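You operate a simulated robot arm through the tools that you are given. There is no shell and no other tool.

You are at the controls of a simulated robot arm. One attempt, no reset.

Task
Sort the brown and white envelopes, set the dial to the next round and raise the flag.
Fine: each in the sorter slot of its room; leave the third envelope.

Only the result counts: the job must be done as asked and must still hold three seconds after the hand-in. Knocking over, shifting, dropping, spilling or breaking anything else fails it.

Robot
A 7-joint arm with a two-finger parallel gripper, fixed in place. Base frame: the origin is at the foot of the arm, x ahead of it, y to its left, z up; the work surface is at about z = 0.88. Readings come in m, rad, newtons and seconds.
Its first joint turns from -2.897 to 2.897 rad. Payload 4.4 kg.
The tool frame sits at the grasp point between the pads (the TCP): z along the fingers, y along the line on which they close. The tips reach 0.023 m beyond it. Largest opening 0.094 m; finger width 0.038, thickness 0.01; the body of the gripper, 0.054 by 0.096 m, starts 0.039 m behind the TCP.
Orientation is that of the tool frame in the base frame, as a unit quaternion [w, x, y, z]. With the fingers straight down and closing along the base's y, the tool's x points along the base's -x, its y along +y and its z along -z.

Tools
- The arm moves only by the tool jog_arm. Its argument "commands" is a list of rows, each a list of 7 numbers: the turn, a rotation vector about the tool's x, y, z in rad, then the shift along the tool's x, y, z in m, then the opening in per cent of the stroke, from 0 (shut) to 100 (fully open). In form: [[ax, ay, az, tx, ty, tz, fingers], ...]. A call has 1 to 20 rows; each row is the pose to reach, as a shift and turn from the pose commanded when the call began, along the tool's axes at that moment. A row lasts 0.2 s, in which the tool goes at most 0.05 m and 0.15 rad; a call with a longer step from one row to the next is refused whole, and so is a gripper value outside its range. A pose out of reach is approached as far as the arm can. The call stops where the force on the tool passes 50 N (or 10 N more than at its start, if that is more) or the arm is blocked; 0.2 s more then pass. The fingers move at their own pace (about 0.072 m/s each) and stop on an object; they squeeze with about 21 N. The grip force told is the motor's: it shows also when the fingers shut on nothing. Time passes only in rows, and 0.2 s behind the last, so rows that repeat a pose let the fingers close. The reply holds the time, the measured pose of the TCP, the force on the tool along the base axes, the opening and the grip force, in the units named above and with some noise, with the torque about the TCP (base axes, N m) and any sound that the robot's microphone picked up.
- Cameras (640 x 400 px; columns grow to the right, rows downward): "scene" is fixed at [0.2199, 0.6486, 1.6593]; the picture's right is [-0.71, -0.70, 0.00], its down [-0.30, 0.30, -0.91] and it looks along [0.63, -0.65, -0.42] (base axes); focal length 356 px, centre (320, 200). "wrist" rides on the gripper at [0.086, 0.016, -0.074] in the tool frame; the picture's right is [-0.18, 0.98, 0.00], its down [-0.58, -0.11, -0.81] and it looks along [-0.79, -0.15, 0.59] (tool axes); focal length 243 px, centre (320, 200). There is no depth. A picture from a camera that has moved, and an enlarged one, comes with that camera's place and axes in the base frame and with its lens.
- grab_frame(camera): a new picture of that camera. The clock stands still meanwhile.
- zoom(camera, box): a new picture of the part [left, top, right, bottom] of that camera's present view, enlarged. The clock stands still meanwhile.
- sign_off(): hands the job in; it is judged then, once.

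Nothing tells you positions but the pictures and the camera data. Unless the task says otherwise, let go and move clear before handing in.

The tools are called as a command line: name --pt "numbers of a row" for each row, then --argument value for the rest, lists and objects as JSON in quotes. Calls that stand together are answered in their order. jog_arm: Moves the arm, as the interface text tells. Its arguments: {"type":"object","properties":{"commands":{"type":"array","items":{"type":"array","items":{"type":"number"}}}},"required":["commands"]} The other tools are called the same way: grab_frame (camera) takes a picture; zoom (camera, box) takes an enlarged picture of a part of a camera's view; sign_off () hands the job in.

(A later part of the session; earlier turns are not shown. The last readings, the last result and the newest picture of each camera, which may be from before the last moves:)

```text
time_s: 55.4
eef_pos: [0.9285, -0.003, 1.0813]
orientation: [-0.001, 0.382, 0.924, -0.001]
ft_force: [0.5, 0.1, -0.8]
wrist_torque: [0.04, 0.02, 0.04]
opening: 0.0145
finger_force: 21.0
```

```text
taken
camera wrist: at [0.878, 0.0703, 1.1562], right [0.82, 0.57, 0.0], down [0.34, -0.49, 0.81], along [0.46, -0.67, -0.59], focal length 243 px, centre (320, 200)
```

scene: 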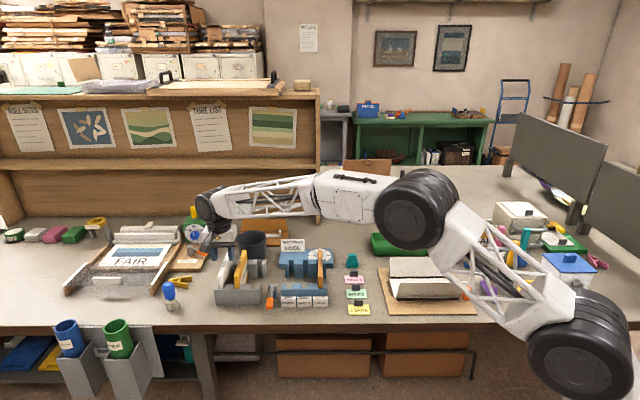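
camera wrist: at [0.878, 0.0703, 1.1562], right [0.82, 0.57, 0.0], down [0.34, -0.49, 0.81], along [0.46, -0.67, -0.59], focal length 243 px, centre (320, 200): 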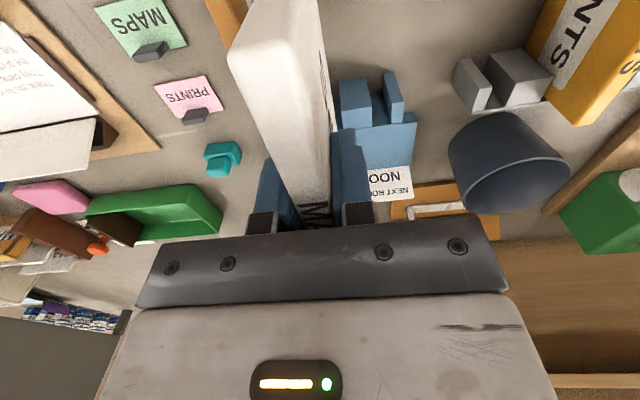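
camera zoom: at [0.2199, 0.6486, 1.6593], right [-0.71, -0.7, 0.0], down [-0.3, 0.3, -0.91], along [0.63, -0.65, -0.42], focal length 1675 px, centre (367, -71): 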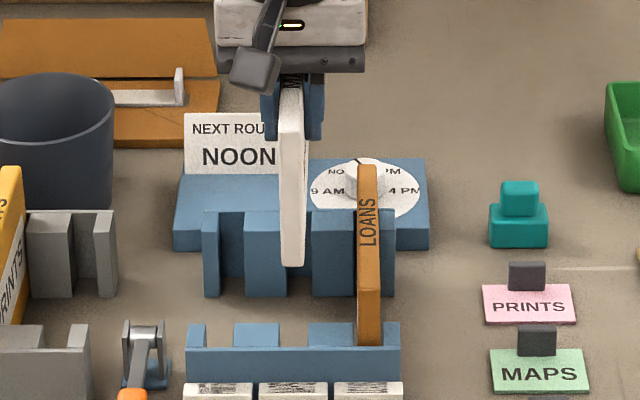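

The white envelope hangs over the MAPS slot. I will lower it to just above the comb tops and compare.

jog_arm --pt "0 0 0 0 0 0.02 0" --pt "0 0 0 0 0 0.04 0" --pt "0 0 0 0 0 0.054 0" --pt "0 0 0 0 0 0.054 0" --pt "0 0 0 0 0 0.054 0"

zoom --camera "scene" --box '[289, 268, 321, 298]'

zoom --camera "scene" --box '[275, 238, 345, 295]'

```text
time_s: 56.5
eef_pos: [0.927, -0.0034, 1.0278]
orientation: [-0.002, 0.382, 0.924, -0.001]
ft_force: [0.0, 0.5, -0.6]
wrist_torque: [0.03, -0.01, -0.02]
opening: 0.0147
finger_force: 21.1
```

```text
13.33 times, centred on (305, 283) of scene
camera zoom: at [0.2199, 0.6486, 1.6593], right [-0.71, -0.7, 0.0], down [-0.3, 0.3, -0.91], along [0.63, -0.65, -0.42], focal length 4746 px, centre (520, -907)
```

zoom: 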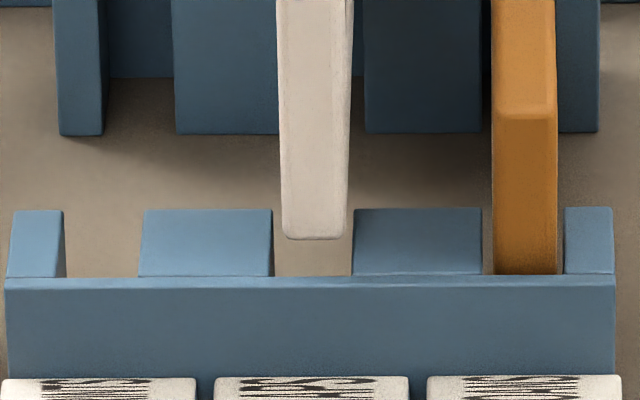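

```text
7.02 times, centred on (310, 266) of scene
camera zoom: at [0.2199, 0.6486, 1.6593], right [-0.71, -0.7, 0.0], down [-0.3, 0.3, -0.91], along [0.63, -0.65, -0.42], focal length 2498 px, centre (390, -267)
```

zoom: 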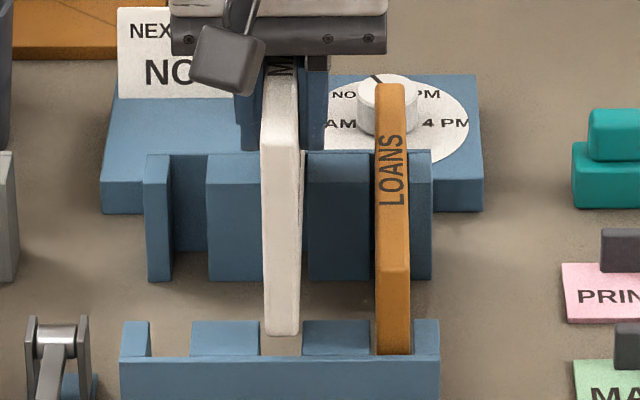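

Sideways it is centred over the notch, but it sits about 3 mm too close to the front wall. I will shift it back 3 mm, lower a little and check again.

jog_arm --pt "0 0 0 -0.003 0 0 0" --pt "0 0 0 -0.003 0 0.004 0" --pt "0 0 0 -0.003 0 0.007 0" --pt "0 0 0 -0.003 0 0.007 0" --pt "0 0 0 -0.003 0 0.007 0"

zoom --camera "scene" --box '[289, 268, 321, 298]'

```text
time_s: 57.8
eef_pos: [0.9317, -0.0046, 1.0223]
orientation: [0.0, 0.382, 0.924, -0.001]
ft_force: [0.0, 0.8, 8.7]
wrist_torque: [-0.46, -0.51, 0.03]
opening: 0.0144
finger_force: 21.2
```

```text
13.33 times, centred on (305, 283) of scene
camera zoom: at [0.2199, 0.6486, 1.6593], right [-0.71, -0.7, 0.0], down [-0.3, 0.3, -0.91], along [0.63, -0.65, -0.42], focal length 4746 px, centre (520, -907)
```

zoom: 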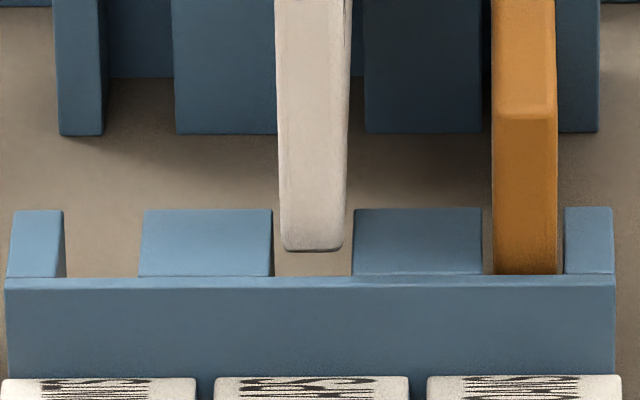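

The far end touches again, this time about 6 mm higher than expected. I will lift a little and measure the white envelope's tilt before going on.

jog_arm --pt "0 0 0 0 0 -0.02 0" --pt "0 0 0 0 0 -0.05 0" --pt "0 0 0 0 0 -0.065 0" --pt "0 0 0 0 0 -0.065 0"

zoom --camera "scene" --box '[289, 222, 321, 252]'

zoom --camera "scene" --box '[289, 245, 321, 275]'

zoom --camera "wrist" --box '[200, 0, 400, 230]'

```text
time_s: 58.8
eef_pos: [0.9303, -0.0047, 1.0862]
orientation: [-0.001, 0.383, 0.924, -0.001]
ft_force: [-0.2, 0.9, -0.7]
wrist_torque: [0.02, 0.02, -0.02]
opening: 0.0148
finger_force: 20.6
```

```text
13.33 times, centred on (305, 237) of scene
camera zoom: at [0.2199, 0.6486, 1.6593], right [-0.71, -0.7, 0.0], down [-0.3, 0.3, -0.91], along [0.63, -0.65, -0.42], focal length 4746 px, centre (520, -293)
```

zoom: 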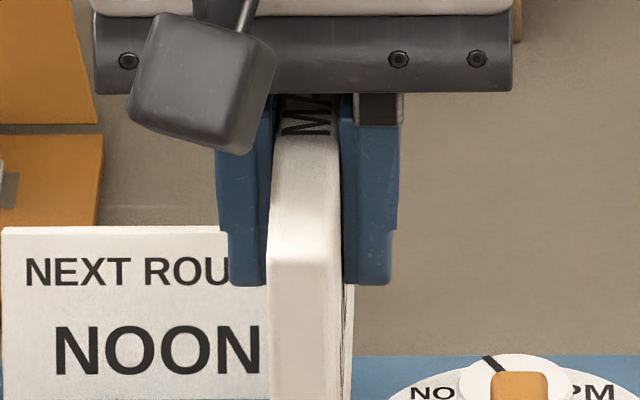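

```text
13.33 times, centred on (305, 260) of scene
camera zoom: at [0.2199, 0.6486, 1.6593], right [-0.71, -0.7, 0.0], down [-0.3, 0.3, -0.91], along [0.63, -0.65, -0.42], focal length 4746 px, centre (520, -600)
```

zoom: 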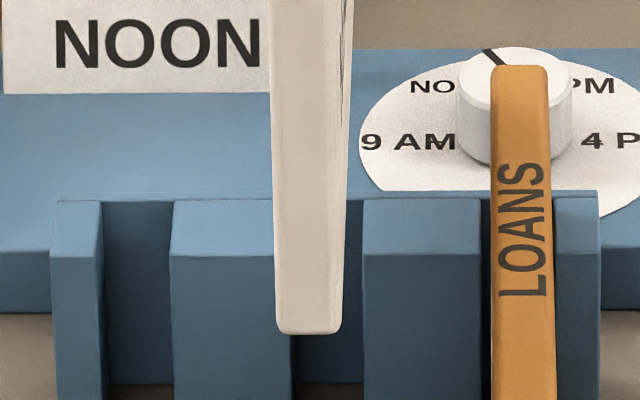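

```text
1.74 times, centred on (300, 115) of wrist
camera zoom: at [0.8799, 0.0686, 1.1602], right [0.82, 0.57, 0.0], down [0.34, -0.49, 0.81], along [0.46, -0.67, -0.59], focal length 422 px, centre (355, 348)
```

zoom: 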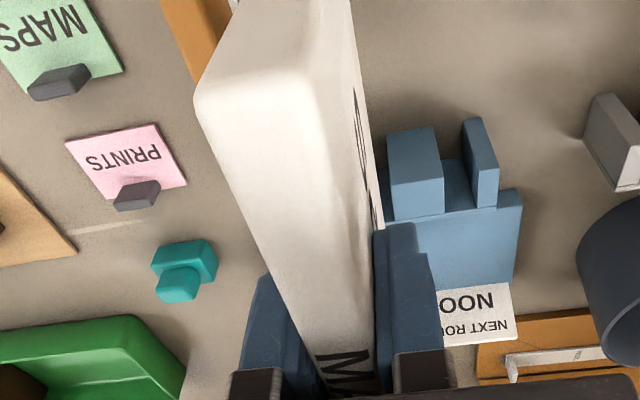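

The white envelope seems to be about 1° far-end-down. I will correct that, nudge it 3 mm toward the table edge and lower to just above the combs.

jog_arm --pt "0 -0.02 0 0.003 0 0 0" --pt "0 -0.02 0 0.003 0 0.02 0" --pt "0 -0.02 0 0.003 0 0.04 0" --pt "0 -0.02 0 0.003 0 0.058 0" --pt "0 -0.02 0 0.003 0 0.06 0" --pt "0 -0.02 0 0.003 0 0.06 0"

zoom --camera "scene" --box '[289, 268, 321, 298]'

```text
time_s: 60.1
eef_pos: [0.9289, -0.0035, 1.0256]
orientation: [0.008, 0.384, 0.923, -0.005]
ft_force: [0.0, 0.6, -0.2]
wrist_torque: [0.05, 0.01, 0.0]
opening: 0.0148
finger_force: 20.8
```

```text
13.33 times, centred on (305, 283) of scene
camera zoom: at [0.2199, 0.6486, 1.6593], right [-0.71, -0.7, 0.0], down [-0.3, 0.3, -0.91], along [0.63, -0.65, -0.42], focal length 4746 px, centre (520, -907)
```

zoom: 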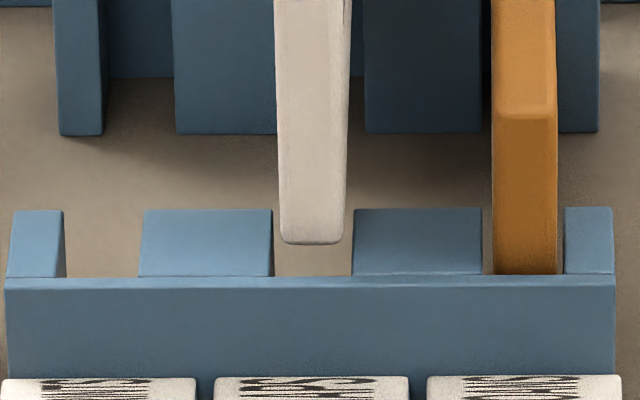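

The front gap is about 3 mm and the envelope is centred. I will lower it gently past the comb tops and check the force.

jog_arm --pt "0 0 0 0.0005 0 0.004 0" --pt "0 0 0 0.0005 0 0.007 0" --pt "0 0 0 0.0005 0 0.01 0" --pt "0 0 0 0.0005 0 0.01 0"

zoom --camera "scene" --box '[289, 268, 321, 298]'

```text
time_s: 61.1
eef_pos: [0.9266, -0.0027, 1.0166]
orientation: [0.009, 0.382, 0.924, -0.005]
ft_force: [0.5, 0.3, -0.8]
wrist_torque: [0.01, -0.01, 0.01]
opening: 0.0148
finger_force: 21.0
```

```text
13.33 times, centred on (305, 283) of scene
camera zoom: at [0.2199, 0.6486, 1.6593], right [-0.71, -0.7, 0.0], down [-0.3, 0.3, -0.91], along [0.63, -0.65, -0.42], focal length 4746 px, centre (520, -907)
```

zoom: 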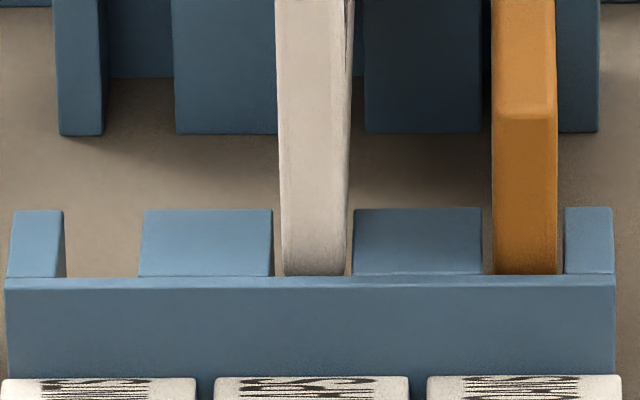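

No contact, so it is entering the slots. I will continue down in small steps.

jog_arm --pt "0 0 0 0.0002 0 0.005 0" --pt "0 0 0 0.0003 0 0.01 0" --pt "0 0 0 0.0004 0 0.014 0" --pt "0 0 0 0.0004 0 0.014 0"

zoom --camera "scene" --box '[275, 238, 345, 300]'

```text
time_s: 62.1
eef_pos: [0.9288, -0.0016, 1.0021]
orientation: [0.008, 0.383, 0.924, -0.004]
ft_force: [-0.1, 0.7, 0.1]
wrist_torque: [0.0, 0.02, 0.01]
opening: 0.0143
finger_force: 20.9
```

```text
6.45 times, centred on (310, 269) of scene
camera zoom: at [0.2199, 0.6486, 1.6593], right [-0.71, -0.7, 0.0], down [-0.3, 0.3, -0.91], along [0.63, -0.65, -0.42], focal length 2296 px, centre (384, -245)
```

zoom: 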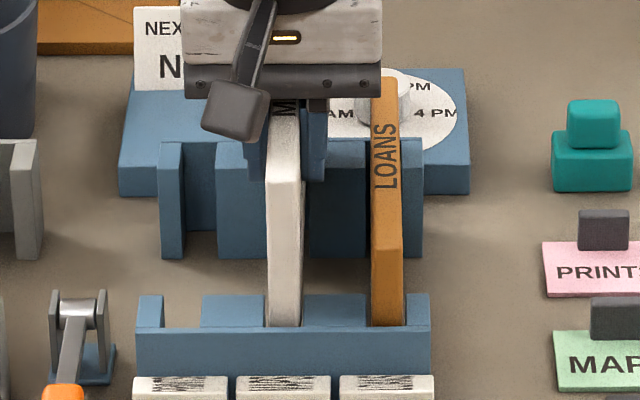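

Still free. The gripper body will pass about 14 mm above the brown envelope, so I will continue down.

jog_arm --pt "0 0 0 0.0001 0 0.006 0" --pt "0 0 0 0.0003 0 0.012 0" --pt "0 0 0 0.0004 0 0.018 0" --pt "0 0 0 0.0006 0 0.024 0" --pt "0 0 0 0.0007 0 0.03 0" --pt "0 0 0 0.0008 0 0.034 0" --pt "0 0 0 0.0008 0 0.034 0"

```text
time_s: 63.8
eef_pos: [0.9285, -0.0024, 0.9678]
orientation: [0.009, 0.382, 0.924, -0.005]
ft_force: [-0.4, 0.7, -0.2]
wrist_torque: [0.01, 0.01, 0.03]
opening: 0.0147
finger_force: 21.3
```

jog_arm --pt "0 0 0 0 0 0.002 0" --pt "0 0 0 0 0 0.004 0" --pt "0 0 0 0 0 0.0055 0" --pt "0 0 0 0 0 0.0055 0"

```text
time_s: 64.8
eef_pos: [0.9286, -0.0029, 0.9633]
orientation: [0.009, 0.383, 0.924, -0.003]
ft_force: [-0.4, -0.5, 4.6]
wrist_torque: [0.24, 0.24, -0.01]
opening: 0.0145
finger_force: 20.5
```

The near end has touched the table first. I will lower 1.5 mm more, release and rise clear.

jog_arm --pt "0 0.01 0 0 0 0.001 0" --pt "0 0.02 0 0 0 0.0018 0" --pt "0 0.02 0 0 0 0.0018 0"

```text
time_s: 65.5
eef_pos: [0.929, -0.0024, 0.9619]
orientation: [0.0, 0.382, 0.924, 0.0]
ft_force: [1.3, -3.1, 10.4]
wrist_torque: [0.28, 0.36, 0.05]
opening: 0.0144
finger_force: 20.9
```

jog_arm --pt "0 0 0 0 0 0 10" --pt "0 0 0 0 0 0 25" --pt "0 0 0 0 0 0 40" --pt "0 0 0 0 0 0 40" --pt "0 0 0 0 0 -0.02 40" --pt "0 0 0 0 0 -0.05 40" --pt "0 0 0 0 0 -0.09 40" --pt "0 0 0 0 0 -0.13 40" --pt "0 0 0 0 0 -0.17 40" --pt "0 0 0 0 0 -0.19 40" --pt "0 0 0 0 0 -0.19 40"

zoom --camera "scene" --box '[270, 225, 350, 310]'

grab_frame --camera "wrist"

zoom --camera "scene" --box '[255, 260, 295, 315]'

```text
time_s: 68.0
eef_pos: [0.9291, -0.0035, 1.1497]
orientation: [-0.001, 0.383, 0.924, -0.001]
ft_force: [0.2, -0.1, 0.3]
wrist_torque: [-0.01, 0.04, -0.01]
opening: 0.0373
finger_force: 0.1
```

```text
4.71 times, centred on (310, 268) of scene
camera zoom: at [0.2199, 0.6486, 1.6593], right [-0.71, -0.7, 0.0], down [-0.3, 0.3, -0.91], along [0.63, -0.65, -0.42], focal length 1675 px, centre (367, -118)
```

zoom: 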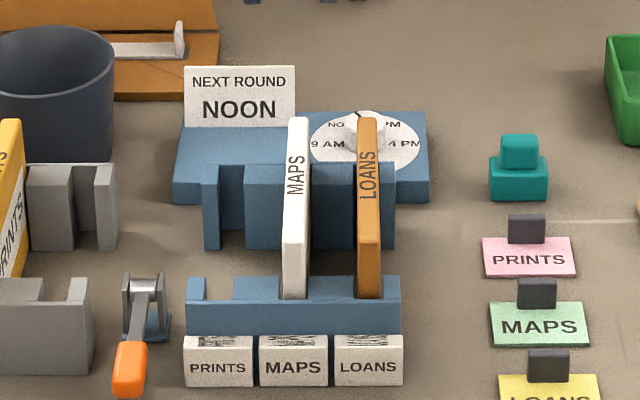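

```text
taken
camera wrist: at [0.8778, 0.071, 1.2247], right [0.82, 0.57, 0.0], down [0.34, -0.49, 0.81], along [0.46, -0.67, -0.59], focal length 243 px, centre (320, 200)
```

wrist: 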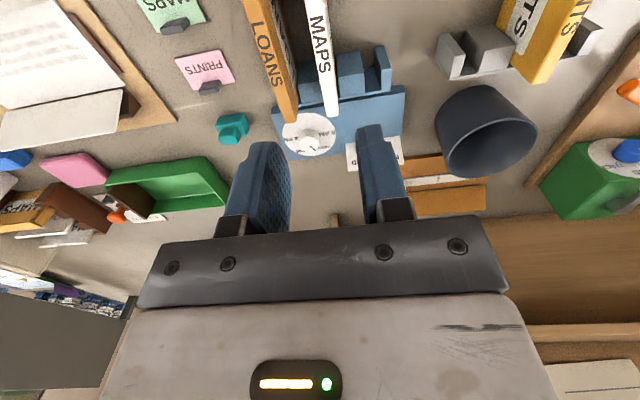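

```text
7.27 times, centred on (275, 288) of scene
camera zoom: at [0.2199, 0.6486, 1.6593], right [-0.71, -0.7, 0.0], down [-0.3, 0.3, -0.91], along [0.63, -0.65, -0.42], focal length 2588 px, centre (647, -436)
```

zoom: 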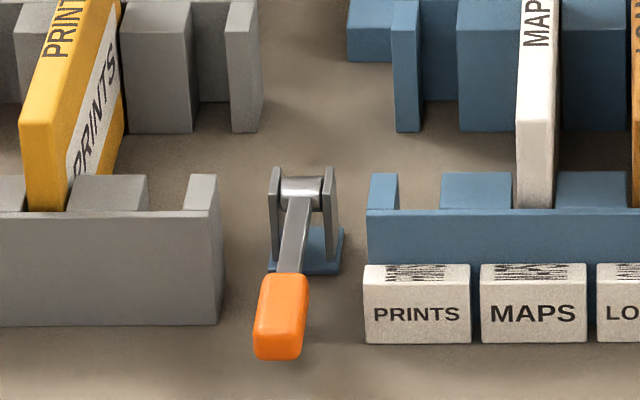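

Both envelopes stand in their slots. The flag lever lies flat with its pivot near (0.9855, 0.0885, 0.909) and its orange handle near (0.9265, 0.148, 0.911), so I will move above the handle and check the alignment.

jog_arm --pt "0 0 0 0.03 0.02 0 40" --pt "0 0 0 0.06 0.045 0 40" --pt "0 0 0 0.09 0.075 0 40" --pt "0 0 0 0.1131 0.1049 0 40" --pt "0 0 0 0.1131 0.1049 0.03 40" --pt "0 0 0 0.1131 0.1049 0.06 40" --pt "0 0 0 0.1131 0.1049 0.09 40" --pt "0 0 0 0.1131 0.1049 0.09 40" --pt "0 0 0 0.1131 0.1049 0.09 40"

grab_frame --camera "wrist"

zoom --camera "wrist" --box '[240, 0, 400, 100]'

zoom --camera "scene" --box '[225, 200, 325, 320]'

```text
time_s: 70.0
eef_pos: [0.9224, 0.1514, 1.0609]
orientation: [0.0, 0.383, 0.924, -0.001]
ft_force: [-0.1, -1.1, -0.1]
wrist_torque: [-0.02, 0.0, -0.02]
opening: 0.0375
finger_force: 0.1
```

```text
taken
camera wrist: at [0.8713, 0.225, 1.1341], right [0.82, 0.57, 0.0], down [0.34, -0.49, 0.81], along [0.46, -0.67, -0.59], focal length 243 px, centre (320, 200)
```

wrist: 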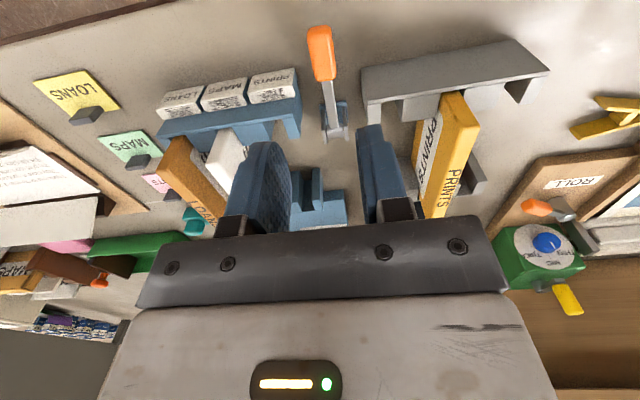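

```text
4.00 times, centred on (320, 50) of wrist
camera zoom: at [0.8713, 0.225, 1.1341], right [0.82, 0.57, 0.0], down [0.34, -0.49, 0.81], along [0.46, -0.67, -0.59], focal length 970 px, centre (320, 800)
```

zoom: 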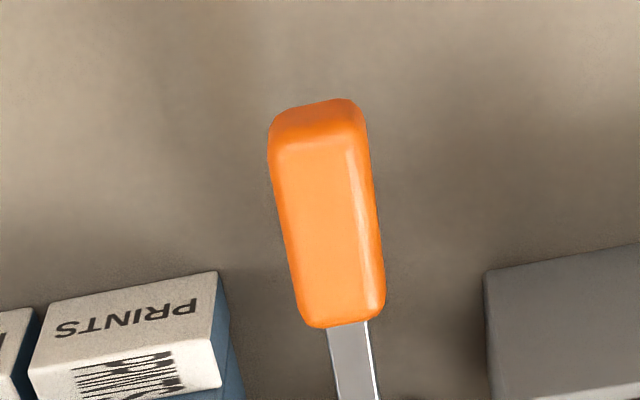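

```text
3.33 times, centred on (275, 260) of scene
camera zoom: at [0.2199, 0.6486, 1.6593], right [-0.71, -0.7, 0.0], down [-0.3, 0.3, -0.91], along [0.63, -0.65, -0.42], focal length 1186 px, centre (470, 0)
```

zoom: 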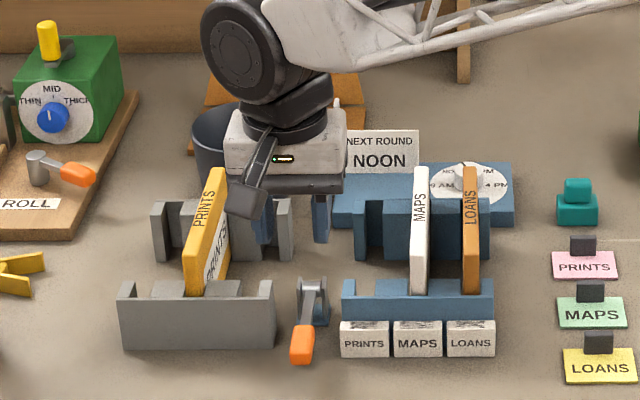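

The handle is 1.6 mm to the +y side of the TCP. I will correct, go down around the orange handle and close.

jog_arm --pt "0 0 0 0 0.0016 0.03 42" --pt "0 0 0 0 0.0016 0.06 42" --pt "0 0 0 0 0.0016 0.09 42" --pt "0 0 0 0 0.0016 0.105 42" --pt "0 0 0 0 0.0016 0.105 42"

zoom --camera "wrist" --box '[220, 0, 420, 200]'

zoom --camera "scene" --box '[235, 230, 315, 320]'

```text
time_s: 71.2
eef_pos: [0.9233, 0.1529, 0.9553]
orientation: [-0.002, 0.383, 0.924, 0.0]
ft_force: [0.2, -0.3, -0.7]
wrist_torque: [0.03, -0.02, 0.0]
opening: 0.0394
finger_force: 0.0
```

```text
2.00 times, centred on (320, 100) of wrist
camera zoom: at [0.8726, 0.2263, 1.0294], right [0.82, 0.57, 0.0], down [0.34, -0.49, 0.81], along [0.46, -0.67, -0.59], focal length 485 px, centre (320, 400)
```

zoom: 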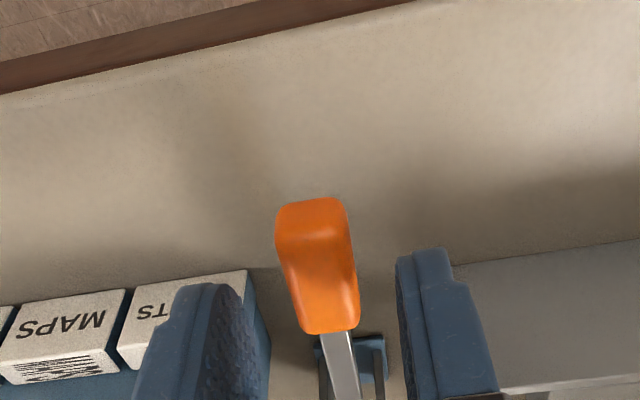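

```text
4.44 times, centred on (275, 275) of scene
camera zoom: at [0.2199, 0.6486, 1.6593], right [-0.71, -0.7, 0.0], down [-0.3, 0.3, -0.91], along [0.63, -0.65, -0.42], focal length 1582 px, centre (520, -133)
```

zoom: 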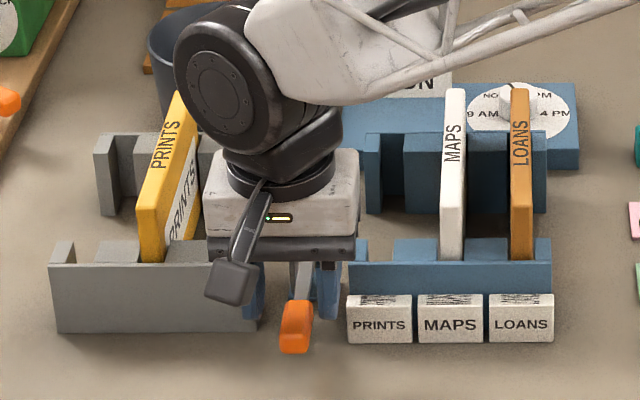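

The handle is centred between the fingers. I will narrow the opening for clearance and look closely at the gaps to the rack and the label block.

jog_arm --pt "0 0 0 0 0 0 31" --pt "0 0 0 0 0 0 31"

zoom --camera "scene" --box '[255, 260, 300, 310]'

```text
time_s: 71.8
eef_pos: [0.9223, 0.1531, 0.9558]
orientation: [0.0, 0.382, 0.924, -0.001]
ft_force: [-0.1, 0.1, -0.4]
wrist_torque: [-0.03, 0.05, 0.0]
opening: 0.0291
finger_force: 0.0
```

```text
8.00 times, centred on (278, 285) of scene
camera zoom: at [0.2199, 0.6486, 1.6593], right [-0.71, -0.7, 0.0], down [-0.3, 0.3, -0.91], along [0.63, -0.65, -0.42], focal length 2847 px, centre (660, -480)
```

zoom: 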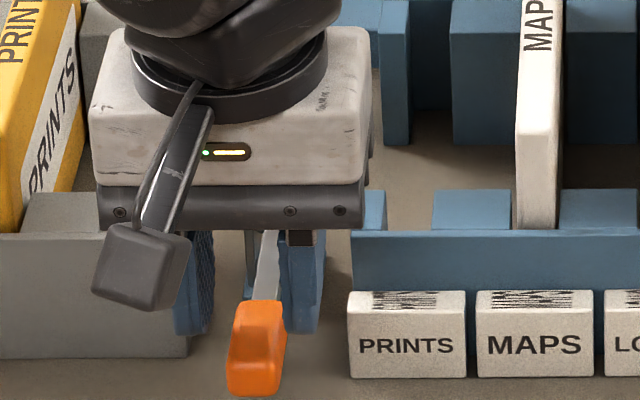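

The clearances look fine. I will go down the last 4 cm and close on the handle.

jog_arm --pt "0 0 0 0 0 0.014 31" --pt "0 0 0 0 0 0.028 31" --pt "0 0 0 0 0 0.041 31" --pt "0 0 0 0 0 0.041 31" --pt "0 0 0 0 0 0.041 15" --pt "0 0 0 0 0 0.041 0" --pt "0 0 0 0 0 0.041 0"

zoom --camera "scene" --box '[245, 250, 310, 320]'

zoom --camera "wrist" --box '[220, 40, 420, 230]'

```text
time_s: 73.3
eef_pos: [0.9229, 0.151, 0.9145]
orientation: [-0.001, 0.383, 0.924, 0.0]
ft_force: [-15.8, -10.8, 2.9]
wrist_torque: [-0.11, -0.1, -0.07]
opening: 0.0198
finger_force: 45.0
```

```text
5.71 times, centred on (278, 285) of scene
camera zoom: at [0.2199, 0.6486, 1.6593], right [-0.71, -0.7, 0.0], down [-0.3, 0.3, -0.91], along [0.63, -0.65, -0.42], focal length 2034 px, centre (563, -286)
```

zoom: 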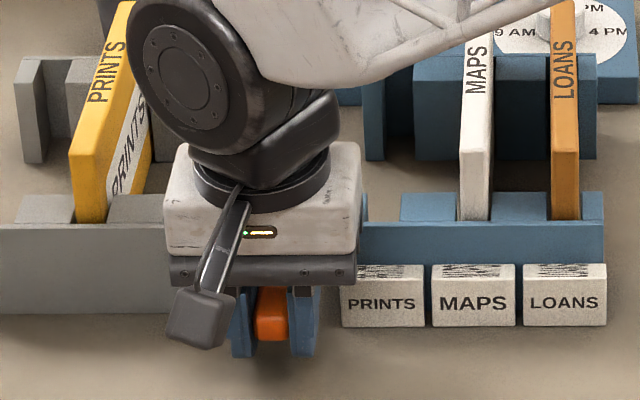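

```text
2.11 times, centred on (320, 135) of wrist
camera zoom: at [0.8719, 0.2259, 0.9885], right [0.82, 0.57, 0.0], down [0.34, -0.49, 0.81], along [0.45, -0.67, -0.59], focal length 511 px, centre (320, 337)
```

zoom: 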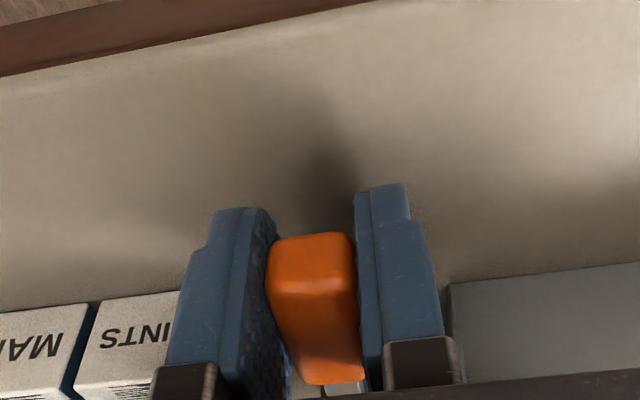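

The handle is held, with some side load that I will relieve first. Then I will lift it along its arc about the pivot, to 45° at first.

jog_arm --pt "0 0 0 0 -0.0013 0 0" --pt "0 0 0 -0.0015 -0.0013 -0.0116 0" --pt "0 0 0 -0.0044 -0.0013 -0.0228 0" --pt "0 0 0 -0.0088 -0.0013 -0.0335 0" --pt "0 0 0 -0.0146 -0.0013 -0.0436 0" --pt "0 0 0 -0.0217 -0.0013 -0.0528 0" --pt "0 0 0 -0.0298 -0.0013 -0.061 0" --pt "0 0 0 -0.0298 -0.0013 -0.061 0"

zoom --camera "scene" --box '[235, 220, 315, 320]'

zoom --camera "wrist" --box '[220, 40, 420, 230]'

```text
time_s: 75.2
eef_pos: [0.9437, 0.1309, 0.9769]
orientation: [0.0, 0.383, 0.924, 0.0]
ft_force: [-2.6, 21.9, -2.6]
wrist_torque: [0.85, 0.83, -0.26]
opening: 0.0199
finger_force: 45.0
```

```text
4.00 times, centred on (275, 270) of scene
camera zoom: at [0.2199, 0.6486, 1.6593], right [-0.71, -0.7, 0.0], down [-0.3, 0.3, -0.91], along [0.63, -0.65, -0.42], focal length 1424 px, centre (500, -80)
```

zoom: 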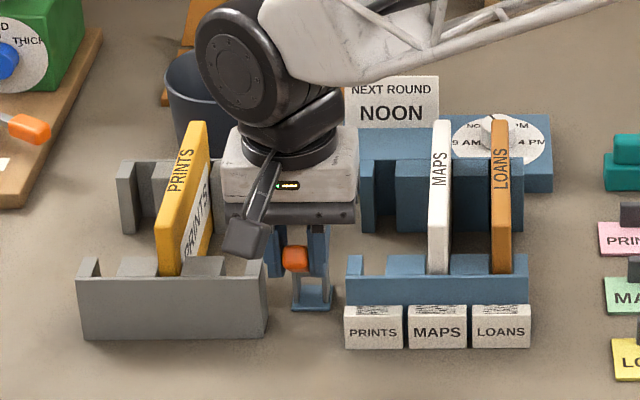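

```text
2.11 times, centred on (320, 135) of wrist
camera zoom: at [0.8934, 0.2042, 1.0512], right [0.82, 0.57, 0.0], down [0.33, -0.49, 0.81], along [0.46, -0.67, -0.59], focal length 511 px, centre (320, 337)
```

zoom: 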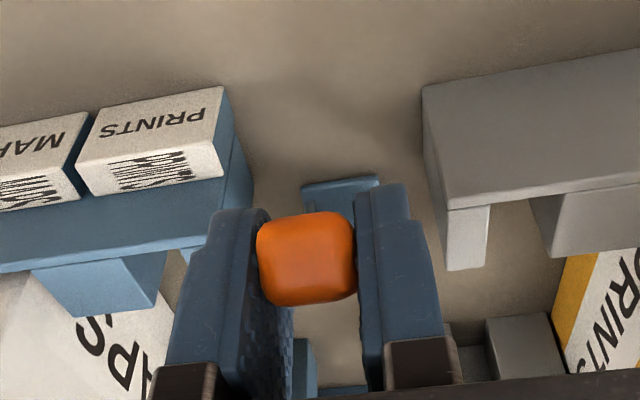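

The lever is up at about 45° and moving well. I will continue along the arc to upright.

jog_arm --pt "0 0 0 0 0.0007 0 0" --pt "0 0 0 -0.0092 0.0007 -0.0071 0" --pt "0 0 0 -0.0193 0.0007 -0.0129 0" --pt "0 0 0 -0.03 0.0007 -0.0174 0" --pt "0 0 0 -0.0412 0.0007 -0.0205 0" --pt "0 0 0 -0.0527 0.0007 -0.022 0" --pt "0 0 0 -0.0527 0.0007 -0.022 0"

zoom --camera "scene" --box '[235, 220, 315, 320]'

zoom --camera "wrist" --box '[220, 40, 420, 230]'

```text
time_s: 76.4
eef_pos: [0.9733, 0.1009, 0.998]
orientation: [0.0, 0.382, 0.924, -0.001]
ft_force: [-10.6, -2.1, 4.7]
wrist_torque: [0.48, 0.18, 0.14]
opening: 0.0196
finger_force: 45.0
stopped in row 6: the force on the tool passed its limit at 60 N (the readings are from after the stop); the commanded pose is now the measured one
```

```text
4.00 times, centred on (275, 270) of scene
camera zoom: at [0.2199, 0.6486, 1.6593], right [-0.71, -0.7, 0.0], down [-0.3, 0.3, -0.91], along [0.63, -0.65, -0.42], focal length 1424 px, centre (500, -80)
```

zoom: 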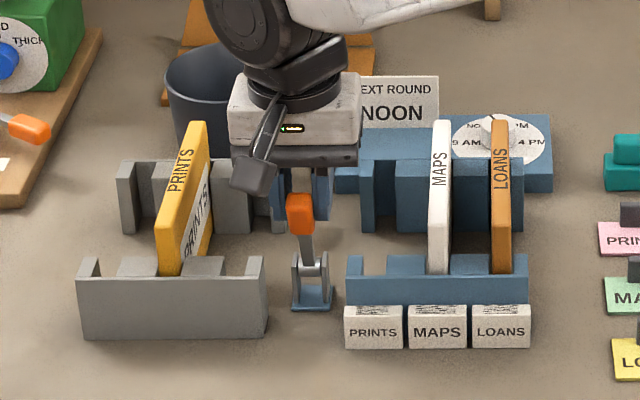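

```text
2.11 times, centred on (320, 135) of wrist
camera zoom: at [0.9226, 0.1752, 1.0729], right [0.82, 0.57, 0.0], down [0.34, -0.49, 0.81], along [0.46, -0.67, -0.59], focal length 511 px, centre (320, 337)
```

zoom: 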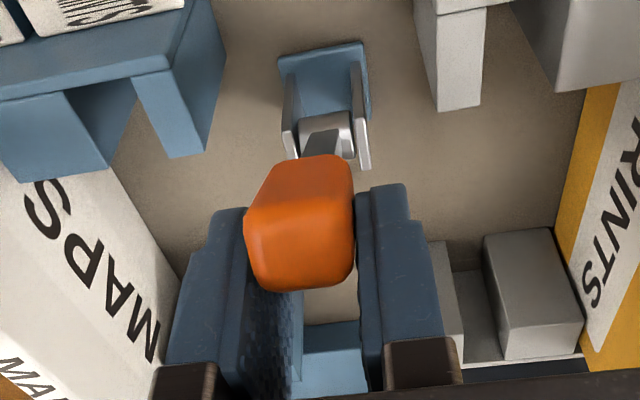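

The lever is now near 75°, and the move stopped on force. I will relieve the load and push gently inward to see whether there is a stop.

jog_arm --pt "0 0 0 -0.002 -0.0006 0 0" --pt "0 0 0 -0.004 -0.0006 -0.0005 0" --pt "0 0 0 -0.004 -0.0006 -0.0005 0"

```text
time_s: 77.2
eef_pos: [0.9758, 0.0994, 1.0001]
orientation: [0.0, 0.382, 0.924, 0.0]
ft_force: [-14.7, 12.1, 15.3]
wrist_torque: [0.78, 1.25, -0.13]
opening: 0.0197
finger_force: 44.9
```

The push reads 19 N outward and 15 N up, which suggests my radius is slightly short. I will go up a little and inward a little more.

jog_arm --pt "0 0 0 0 0 -0.0015 0" --pt "0 0 0 -0.003 0 -0.0018 0" --pt "0 0 0 -0.003 0 -0.0018 0"

zoom --camera "scene" --box '[250, 240, 300, 310]'

```text
time_s: 78.0
eef_pos: [0.9772, 0.0971, 0.9989]
orientation: [0.0, 0.382, 0.924, 0.001]
ft_force: [-3.4, 17.2, 3.7]
wrist_torque: [1.1, 0.65, -0.06]
opening: 0.0199
finger_force: 44.9
```

```text
5.71 times, centred on (275, 275) of scene
camera zoom: at [0.2199, 0.6486, 1.6593], right [-0.71, -0.7, 0.0], down [-0.3, 0.3, -0.91], along [0.63, -0.65, -0.42], focal length 2034 px, centre (577, -229)
```

zoom: 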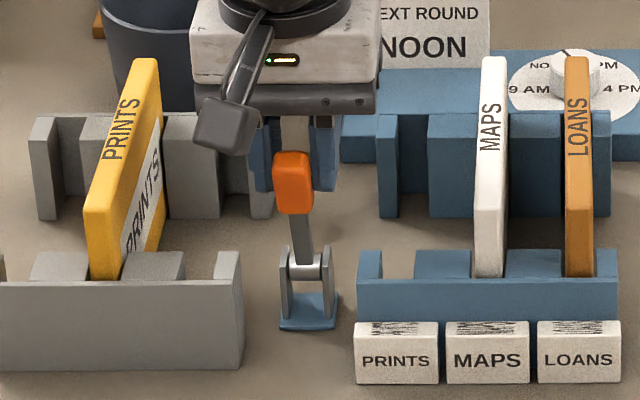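

The lever is still moving, at about 80° now. I will continue inward.

jog_arm --pt "0 0 0 -0.004 0.0005 -0.0004 0" --pt "0 0 0 -0.008 0.0005 -0.0006 0" --pt "0 0 0 -0.008 0.0005 -0.0006 0"

zoom --camera "scene" --box '[250, 240, 300, 310]'

zoom --camera "wrist" --box '[220, 40, 420, 230]'

```text
time_s: 78.8
eef_pos: [0.9844, 0.0907, 1.0007]
orientation: [0.001, 0.383, 0.924, 0.0]
ft_force: [-8.6, 11.4, 8.2]
wrist_torque: [1.06, 0.7, 0.06]
opening: 0.0197
finger_force: 45.4
```

```text
5.71 times, centred on (275, 275) of scene
camera zoom: at [0.2199, 0.6486, 1.6593], right [-0.71, -0.7, 0.0], down [-0.3, 0.3, -0.91], along [0.63, -0.65, -0.42], focal length 2034 px, centre (577, -229)
```

zoom: 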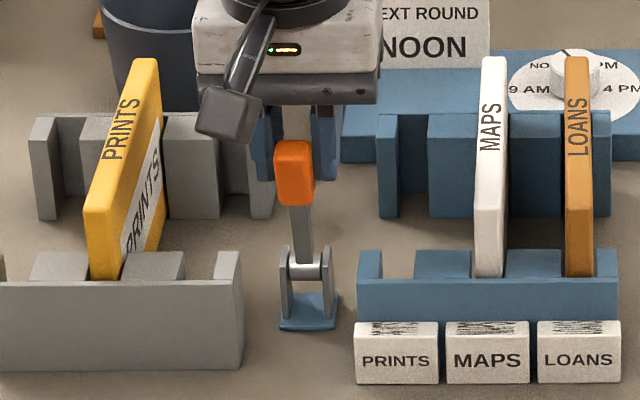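

```text
2.11 times, centred on (320, 135) of wrist
camera zoom: at [0.9333, 0.1644, 1.0751], right [0.82, 0.57, 0.0], down [0.33, -0.49, 0.81], along [0.46, -0.67, -0.59], focal length 511 px, centre (320, 337)
```

zoom: 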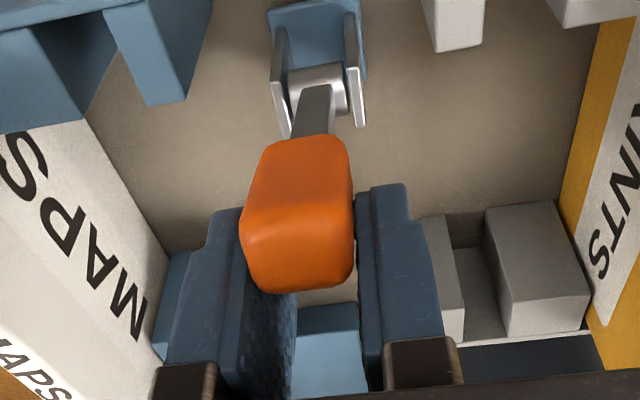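

The handle has slid toward the edge of the pads and the lever stands at about 75°. I will open the fingers and see whether the lever stays up.

jog_arm --pt "0 0 0 0 0 0 25" --pt "0 0 0 0 0 0 36" --pt "0 0 0 0 0 0 36"

zoom --camera "scene" --box '[250, 240, 300, 310]'

zoom --camera "wrist" --box '[220, 40, 420, 230]'

```text
time_s: 79.6
eef_pos: [0.9844, 0.0911, 1.0003]
orientation: [0.0, 0.382, 0.924, 0.0]
ft_force: [0.7, 0.2, 0.4]
wrist_torque: [0.0, 0.0, 0.03]
opening: 0.0336
finger_force: 0.1
```

```text
5.71 times, centred on (275, 275) of scene
camera zoom: at [0.2199, 0.6486, 1.6593], right [-0.71, -0.7, 0.0], down [-0.3, 0.3, -0.91], along [0.63, -0.65, -0.42], focal length 2034 px, centre (577, -229)
```

zoom: 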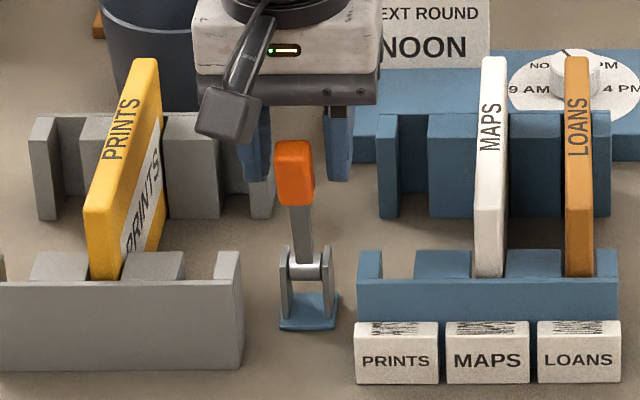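

```text
2.11 times, centred on (320, 135) of wrist
camera zoom: at [0.9333, 0.1645, 1.0747], right [0.82, 0.57, 0.0], down [0.34, -0.49, 0.81], along [0.46, -0.67, -0.59], focal length 511 px, centre (320, 337)
```

zoom: 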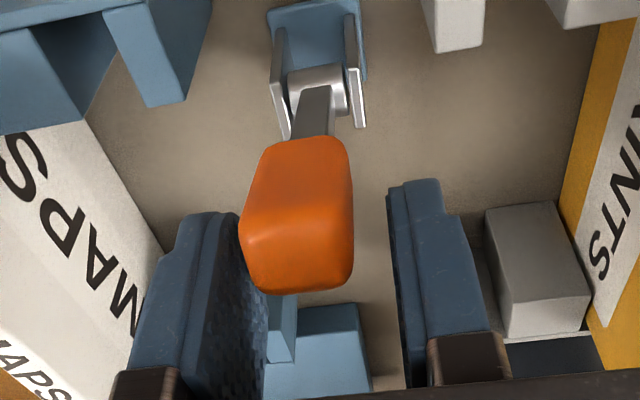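

The lever stays where it is by friction, so I can push it the rest of the way. I will rise, close the fingers, go round to the outer side and push it upright.

jog_arm --pt "0 0 0 0 0 -0.03 36" --pt "0 0 0 0 0 -0.06 36" --pt "0 0 0 0.035 0 -0.06 20" --pt "0 0 0 0.07 0 -0.06 0" --pt "0 0 0 0.07 0 -0.06 0" --pt "0 0 0 0.07 0 -0.03 0" --pt "0 0 0 0.07 0 0 0" --pt "0 0 0 0.07 0 0.01 0" --pt "0 0 0 0.07 0 0.01 0"

grab_frame --camera "wrist"

zoom --camera "scene" --box '[240, 220, 310, 310]'

```text
time_s: 81.6
eef_pos: [0.9343, 0.1404, 0.9898]
orientation: [0.001, 0.383, 0.924, 0.0]
ft_force: [-0.5, -0.1, -0.8]
wrist_torque: [-0.04, -0.01, 0.01]
opening: 0.0
finger_force: 21.0
```

```text
taken
camera wrist: at [0.8839, 0.2138, 1.0644], right [0.82, 0.57, 0.0], down [0.34, -0.49, 0.81], along [0.46, -0.67, -0.59], focal length 243 px, centre (320, 200)
```

wrist: 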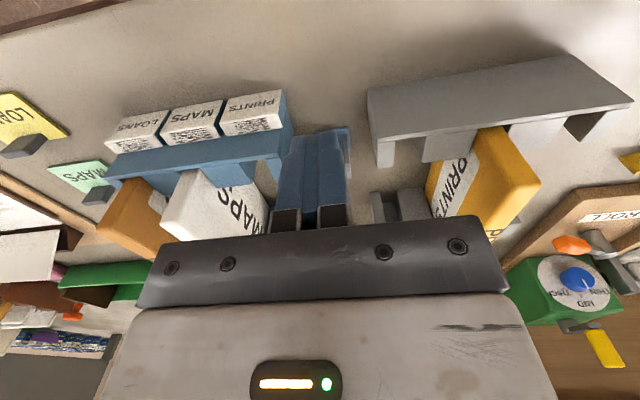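

```text
4.44 times, centred on (275, 265) of scene
camera zoom: at [0.2199, 0.6486, 1.6593], right [-0.71, -0.7, 0.0], down [-0.3, 0.3, -0.91], along [0.63, -0.65, -0.42], focal length 1582 px, centre (520, -89)
```

zoom: 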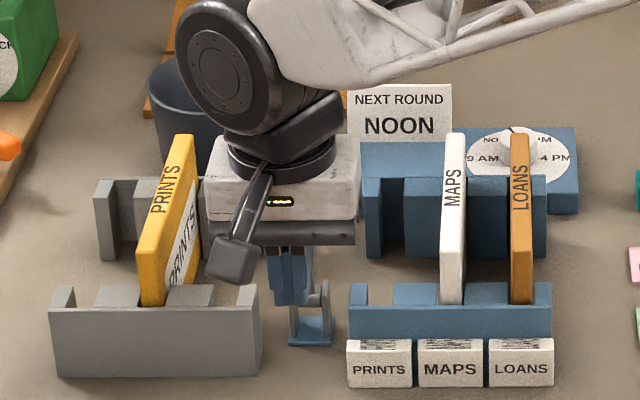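

The closed fingers are on the outer side of the handle. I will push inward gradually.

jog_arm --pt "0 0 0 -0.01 0 0 0" --pt "0 0 0 -0.018 0 0 0" --pt "0 0 0 -0.024 0 0 0" --pt "0 0 0 -0.028 0 0 0" --pt "0 0 0 -0.032 0 0 0" --pt "0 0 0 -0.032 0 0 0"

zoom --camera "scene" --box '[250, 240, 300, 310]'

```text
time_s: 83.0
eef_pos: [0.958, 0.1203, 0.9915]
orientation: [-0.001, 0.382, 0.924, -0.001]
ft_force: [-15.4, 7.2, -0.3]
wrist_torque: [-0.14, -0.29, -0.12]
opening: 0.0
finger_force: 21.5
```

```text
5.71 times, centred on (275, 275) of scene
camera zoom: at [0.2199, 0.6486, 1.6593], right [-0.71, -0.7, 0.0], down [-0.3, 0.3, -0.91], along [0.63, -0.65, -0.42], focal length 2034 px, centre (577, -229)
```

zoom: 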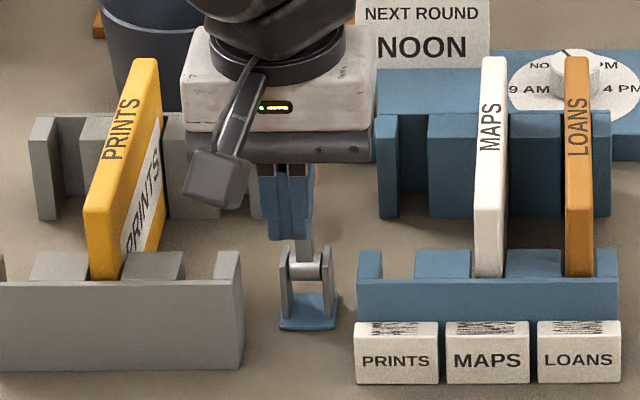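

I have contact at about 16 N, but the fingers are a few millimetres off the handle's centre. I will back off, recentre and push on.

jog_arm --pt "0 0 0 0.005 0 0 0" --pt "0 0 0 0.005 -0.0045 0 0" --pt "0 0 0 0 -0.0045 0 0" --pt "0 0 0 -0.003 -0.0045 0 0" --pt "0 0 0 -0.006 -0.0045 0 0" --pt "0 0 0 -0.009 -0.0045 0 0" --pt "0 0 0 -0.009 -0.0045 0 0"

zoom --camera "scene" --box '[250, 240, 300, 310]'

```text
time_s: 84.1
eef_pos: [0.9548, 0.1151, 0.992]
orientation: [-0.002, 0.381, 0.925, 0.0]
ft_force: [-32.1, 14.7, 9.4]
wrist_torque: [-0.44, -0.8, -0.27]
opening: 0.0
finger_force: 20.9
stopped in row 5: the force on the tool passed its limit at 56 N (the readings are from after the stop); the commanded pose is now the measured one
```

```text
5.71 times, centred on (275, 275) of scene
camera zoom: at [0.2199, 0.6486, 1.6593], right [-0.71, -0.7, 0.0], down [-0.3, 0.3, -0.91], along [0.63, -0.65, -0.42], focal length 2034 px, centre (577, -229)
```

zoom: 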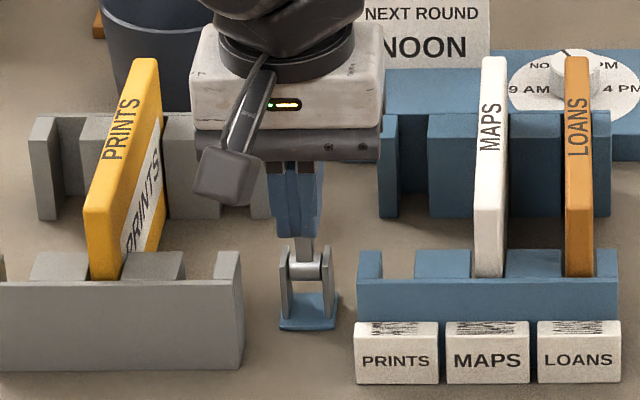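

The lever does not give at 56 N, so it is against its end stop and fully raised. I will back away and check the result.

jog_arm --pt "0 0 0 0.01 0 0 0" --pt "0 0 0 0.04 0 0 0" --pt "0 0 0 0.06 0 -0.03 0" --pt "0 0 0 0.06 0 -0.07 0" --pt "0 0 0 0.06 0 -0.11 0" --pt "0 0 0 0.06 0 -0.15 0" --pt "0 0 0 0.06 0 -0.18 0" --pt "0 0 0 0.06 0 -0.18 0"

zoom --camera "scene" --box '[210, 225, 350, 315]'

zoom --camera "scene" --box '[250, 240, 300, 310]'

grab_frame --camera "wrist"

grab_frame --camera "scene"

```text
time_s: 85.9
eef_pos: [0.9126, 0.1563, 1.1703]
orientation: [-0.001, 0.382, 0.924, 0.0]
ft_force: [0.5, 0.3, 0.8]
wrist_torque: [0.02, 0.01, 0.03]
opening: 0.0
finger_force: 20.9
```

```text
4.44 times, centred on (280, 270) of scene
camera zoom: at [0.2199, 0.6486, 1.6593], right [-0.71, -0.7, 0.0], down [-0.3, 0.3, -0.91], along [0.63, -0.65, -0.42], focal length 1582 px, centre (498, -111)
```

zoom: 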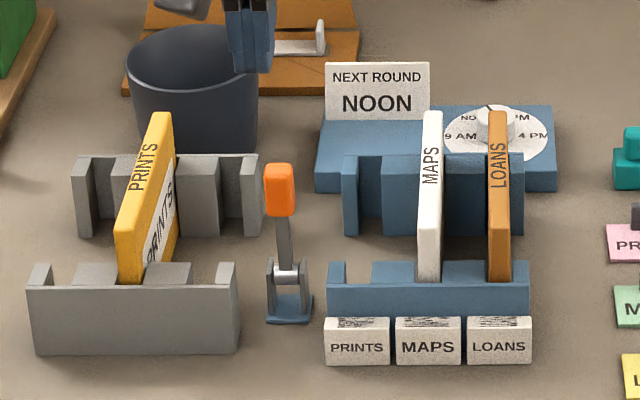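

```text
5.71 times, centred on (275, 275) of scene
camera zoom: at [0.2199, 0.6486, 1.6593], right [-0.71, -0.7, 0.0], down [-0.3, 0.3, -0.91], along [0.63, -0.65, -0.42], focal length 2034 px, centre (577, -229)
```

zoom: 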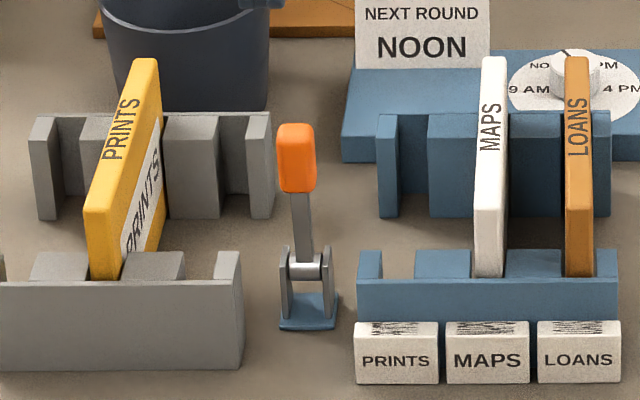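

```text
taken
camera wrist: at [0.8631, 0.2287, 1.245], right [0.82, 0.57, 0.0], down [0.34, -0.49, 0.81], along [0.45, -0.66, -0.59], focal length 243 px, centre (320, 200)
```

wrist: 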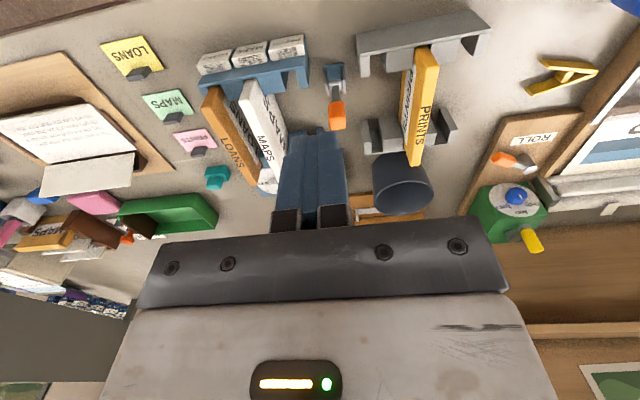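

```text
taken
```

scene: 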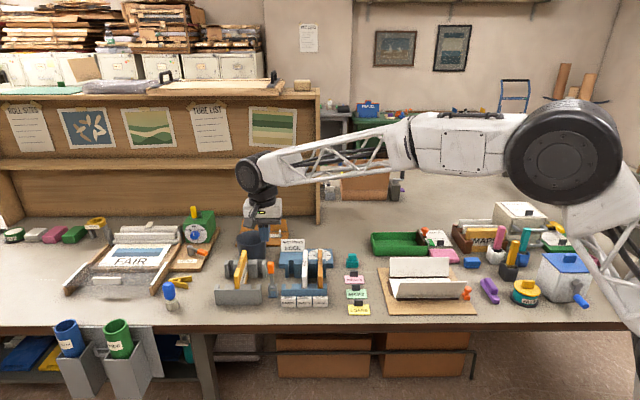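

The push raised the lever further, to about 84°. I will push once more to confirm that it is really at its stop.

jog_arm --pt "0 0 0 0 0 0.04 0" --pt "0 0 0 0 0 0.08 0" --pt "0 0 0 0 0 0.12 0" --pt "0 0 0 0 0 0.16 0" --pt "0 0 0 0 0 0.18 0" --pt "0 0 0 -0.03 0 0.18 0" --pt "0 0 0 -0.05 0 0.18 0" --pt "0 0 0 -0.056 0 0.18 0" --pt "0 0 0 -0.059 0 0.18 0" --pt "0 0 0 -0.062 0 0.18 0" --pt "0 0 0 -0.065 0 0.18 0" --pt "0 0 0 -0.068 0 0.18 0" --pt "0 0 0 -0.071 0 0.18 0"

zoom --camera "scene" --box '[250, 240, 300, 310]'

```text
time_s: 88.1
eef_pos: [0.9549, 0.1146, 0.9899]
orientation: [-0.003, 0.382, 0.924, -0.001]
ft_force: [-31.6, 14.2, 9.2]
wrist_torque: [-0.43, -0.84, -0.31]
opening: 0.0
finger_force: 20.4
stopped in row 10: the force on the tool passed its limit at 57 N (the readings are from after the stop); the commanded pose is now the measured one
```

```text
5.71 times, centred on (275, 275) of scene
camera zoom: at [0.2199, 0.6486, 1.6593], right [-0.71, -0.7, 0.0], down [-0.3, 0.3, -0.91], along [0.63, -0.65, -0.42], focal length 2034 px, centre (577, -229)
```

zoom: 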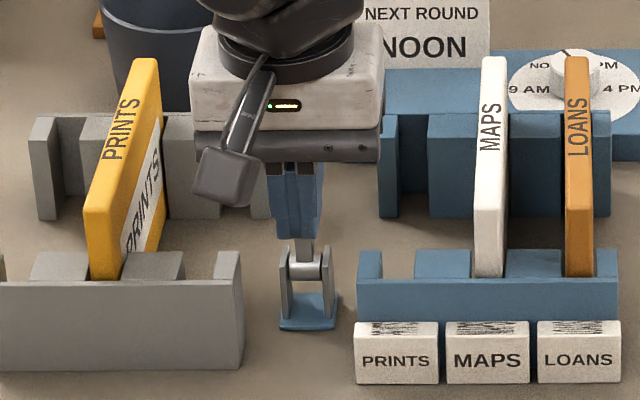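

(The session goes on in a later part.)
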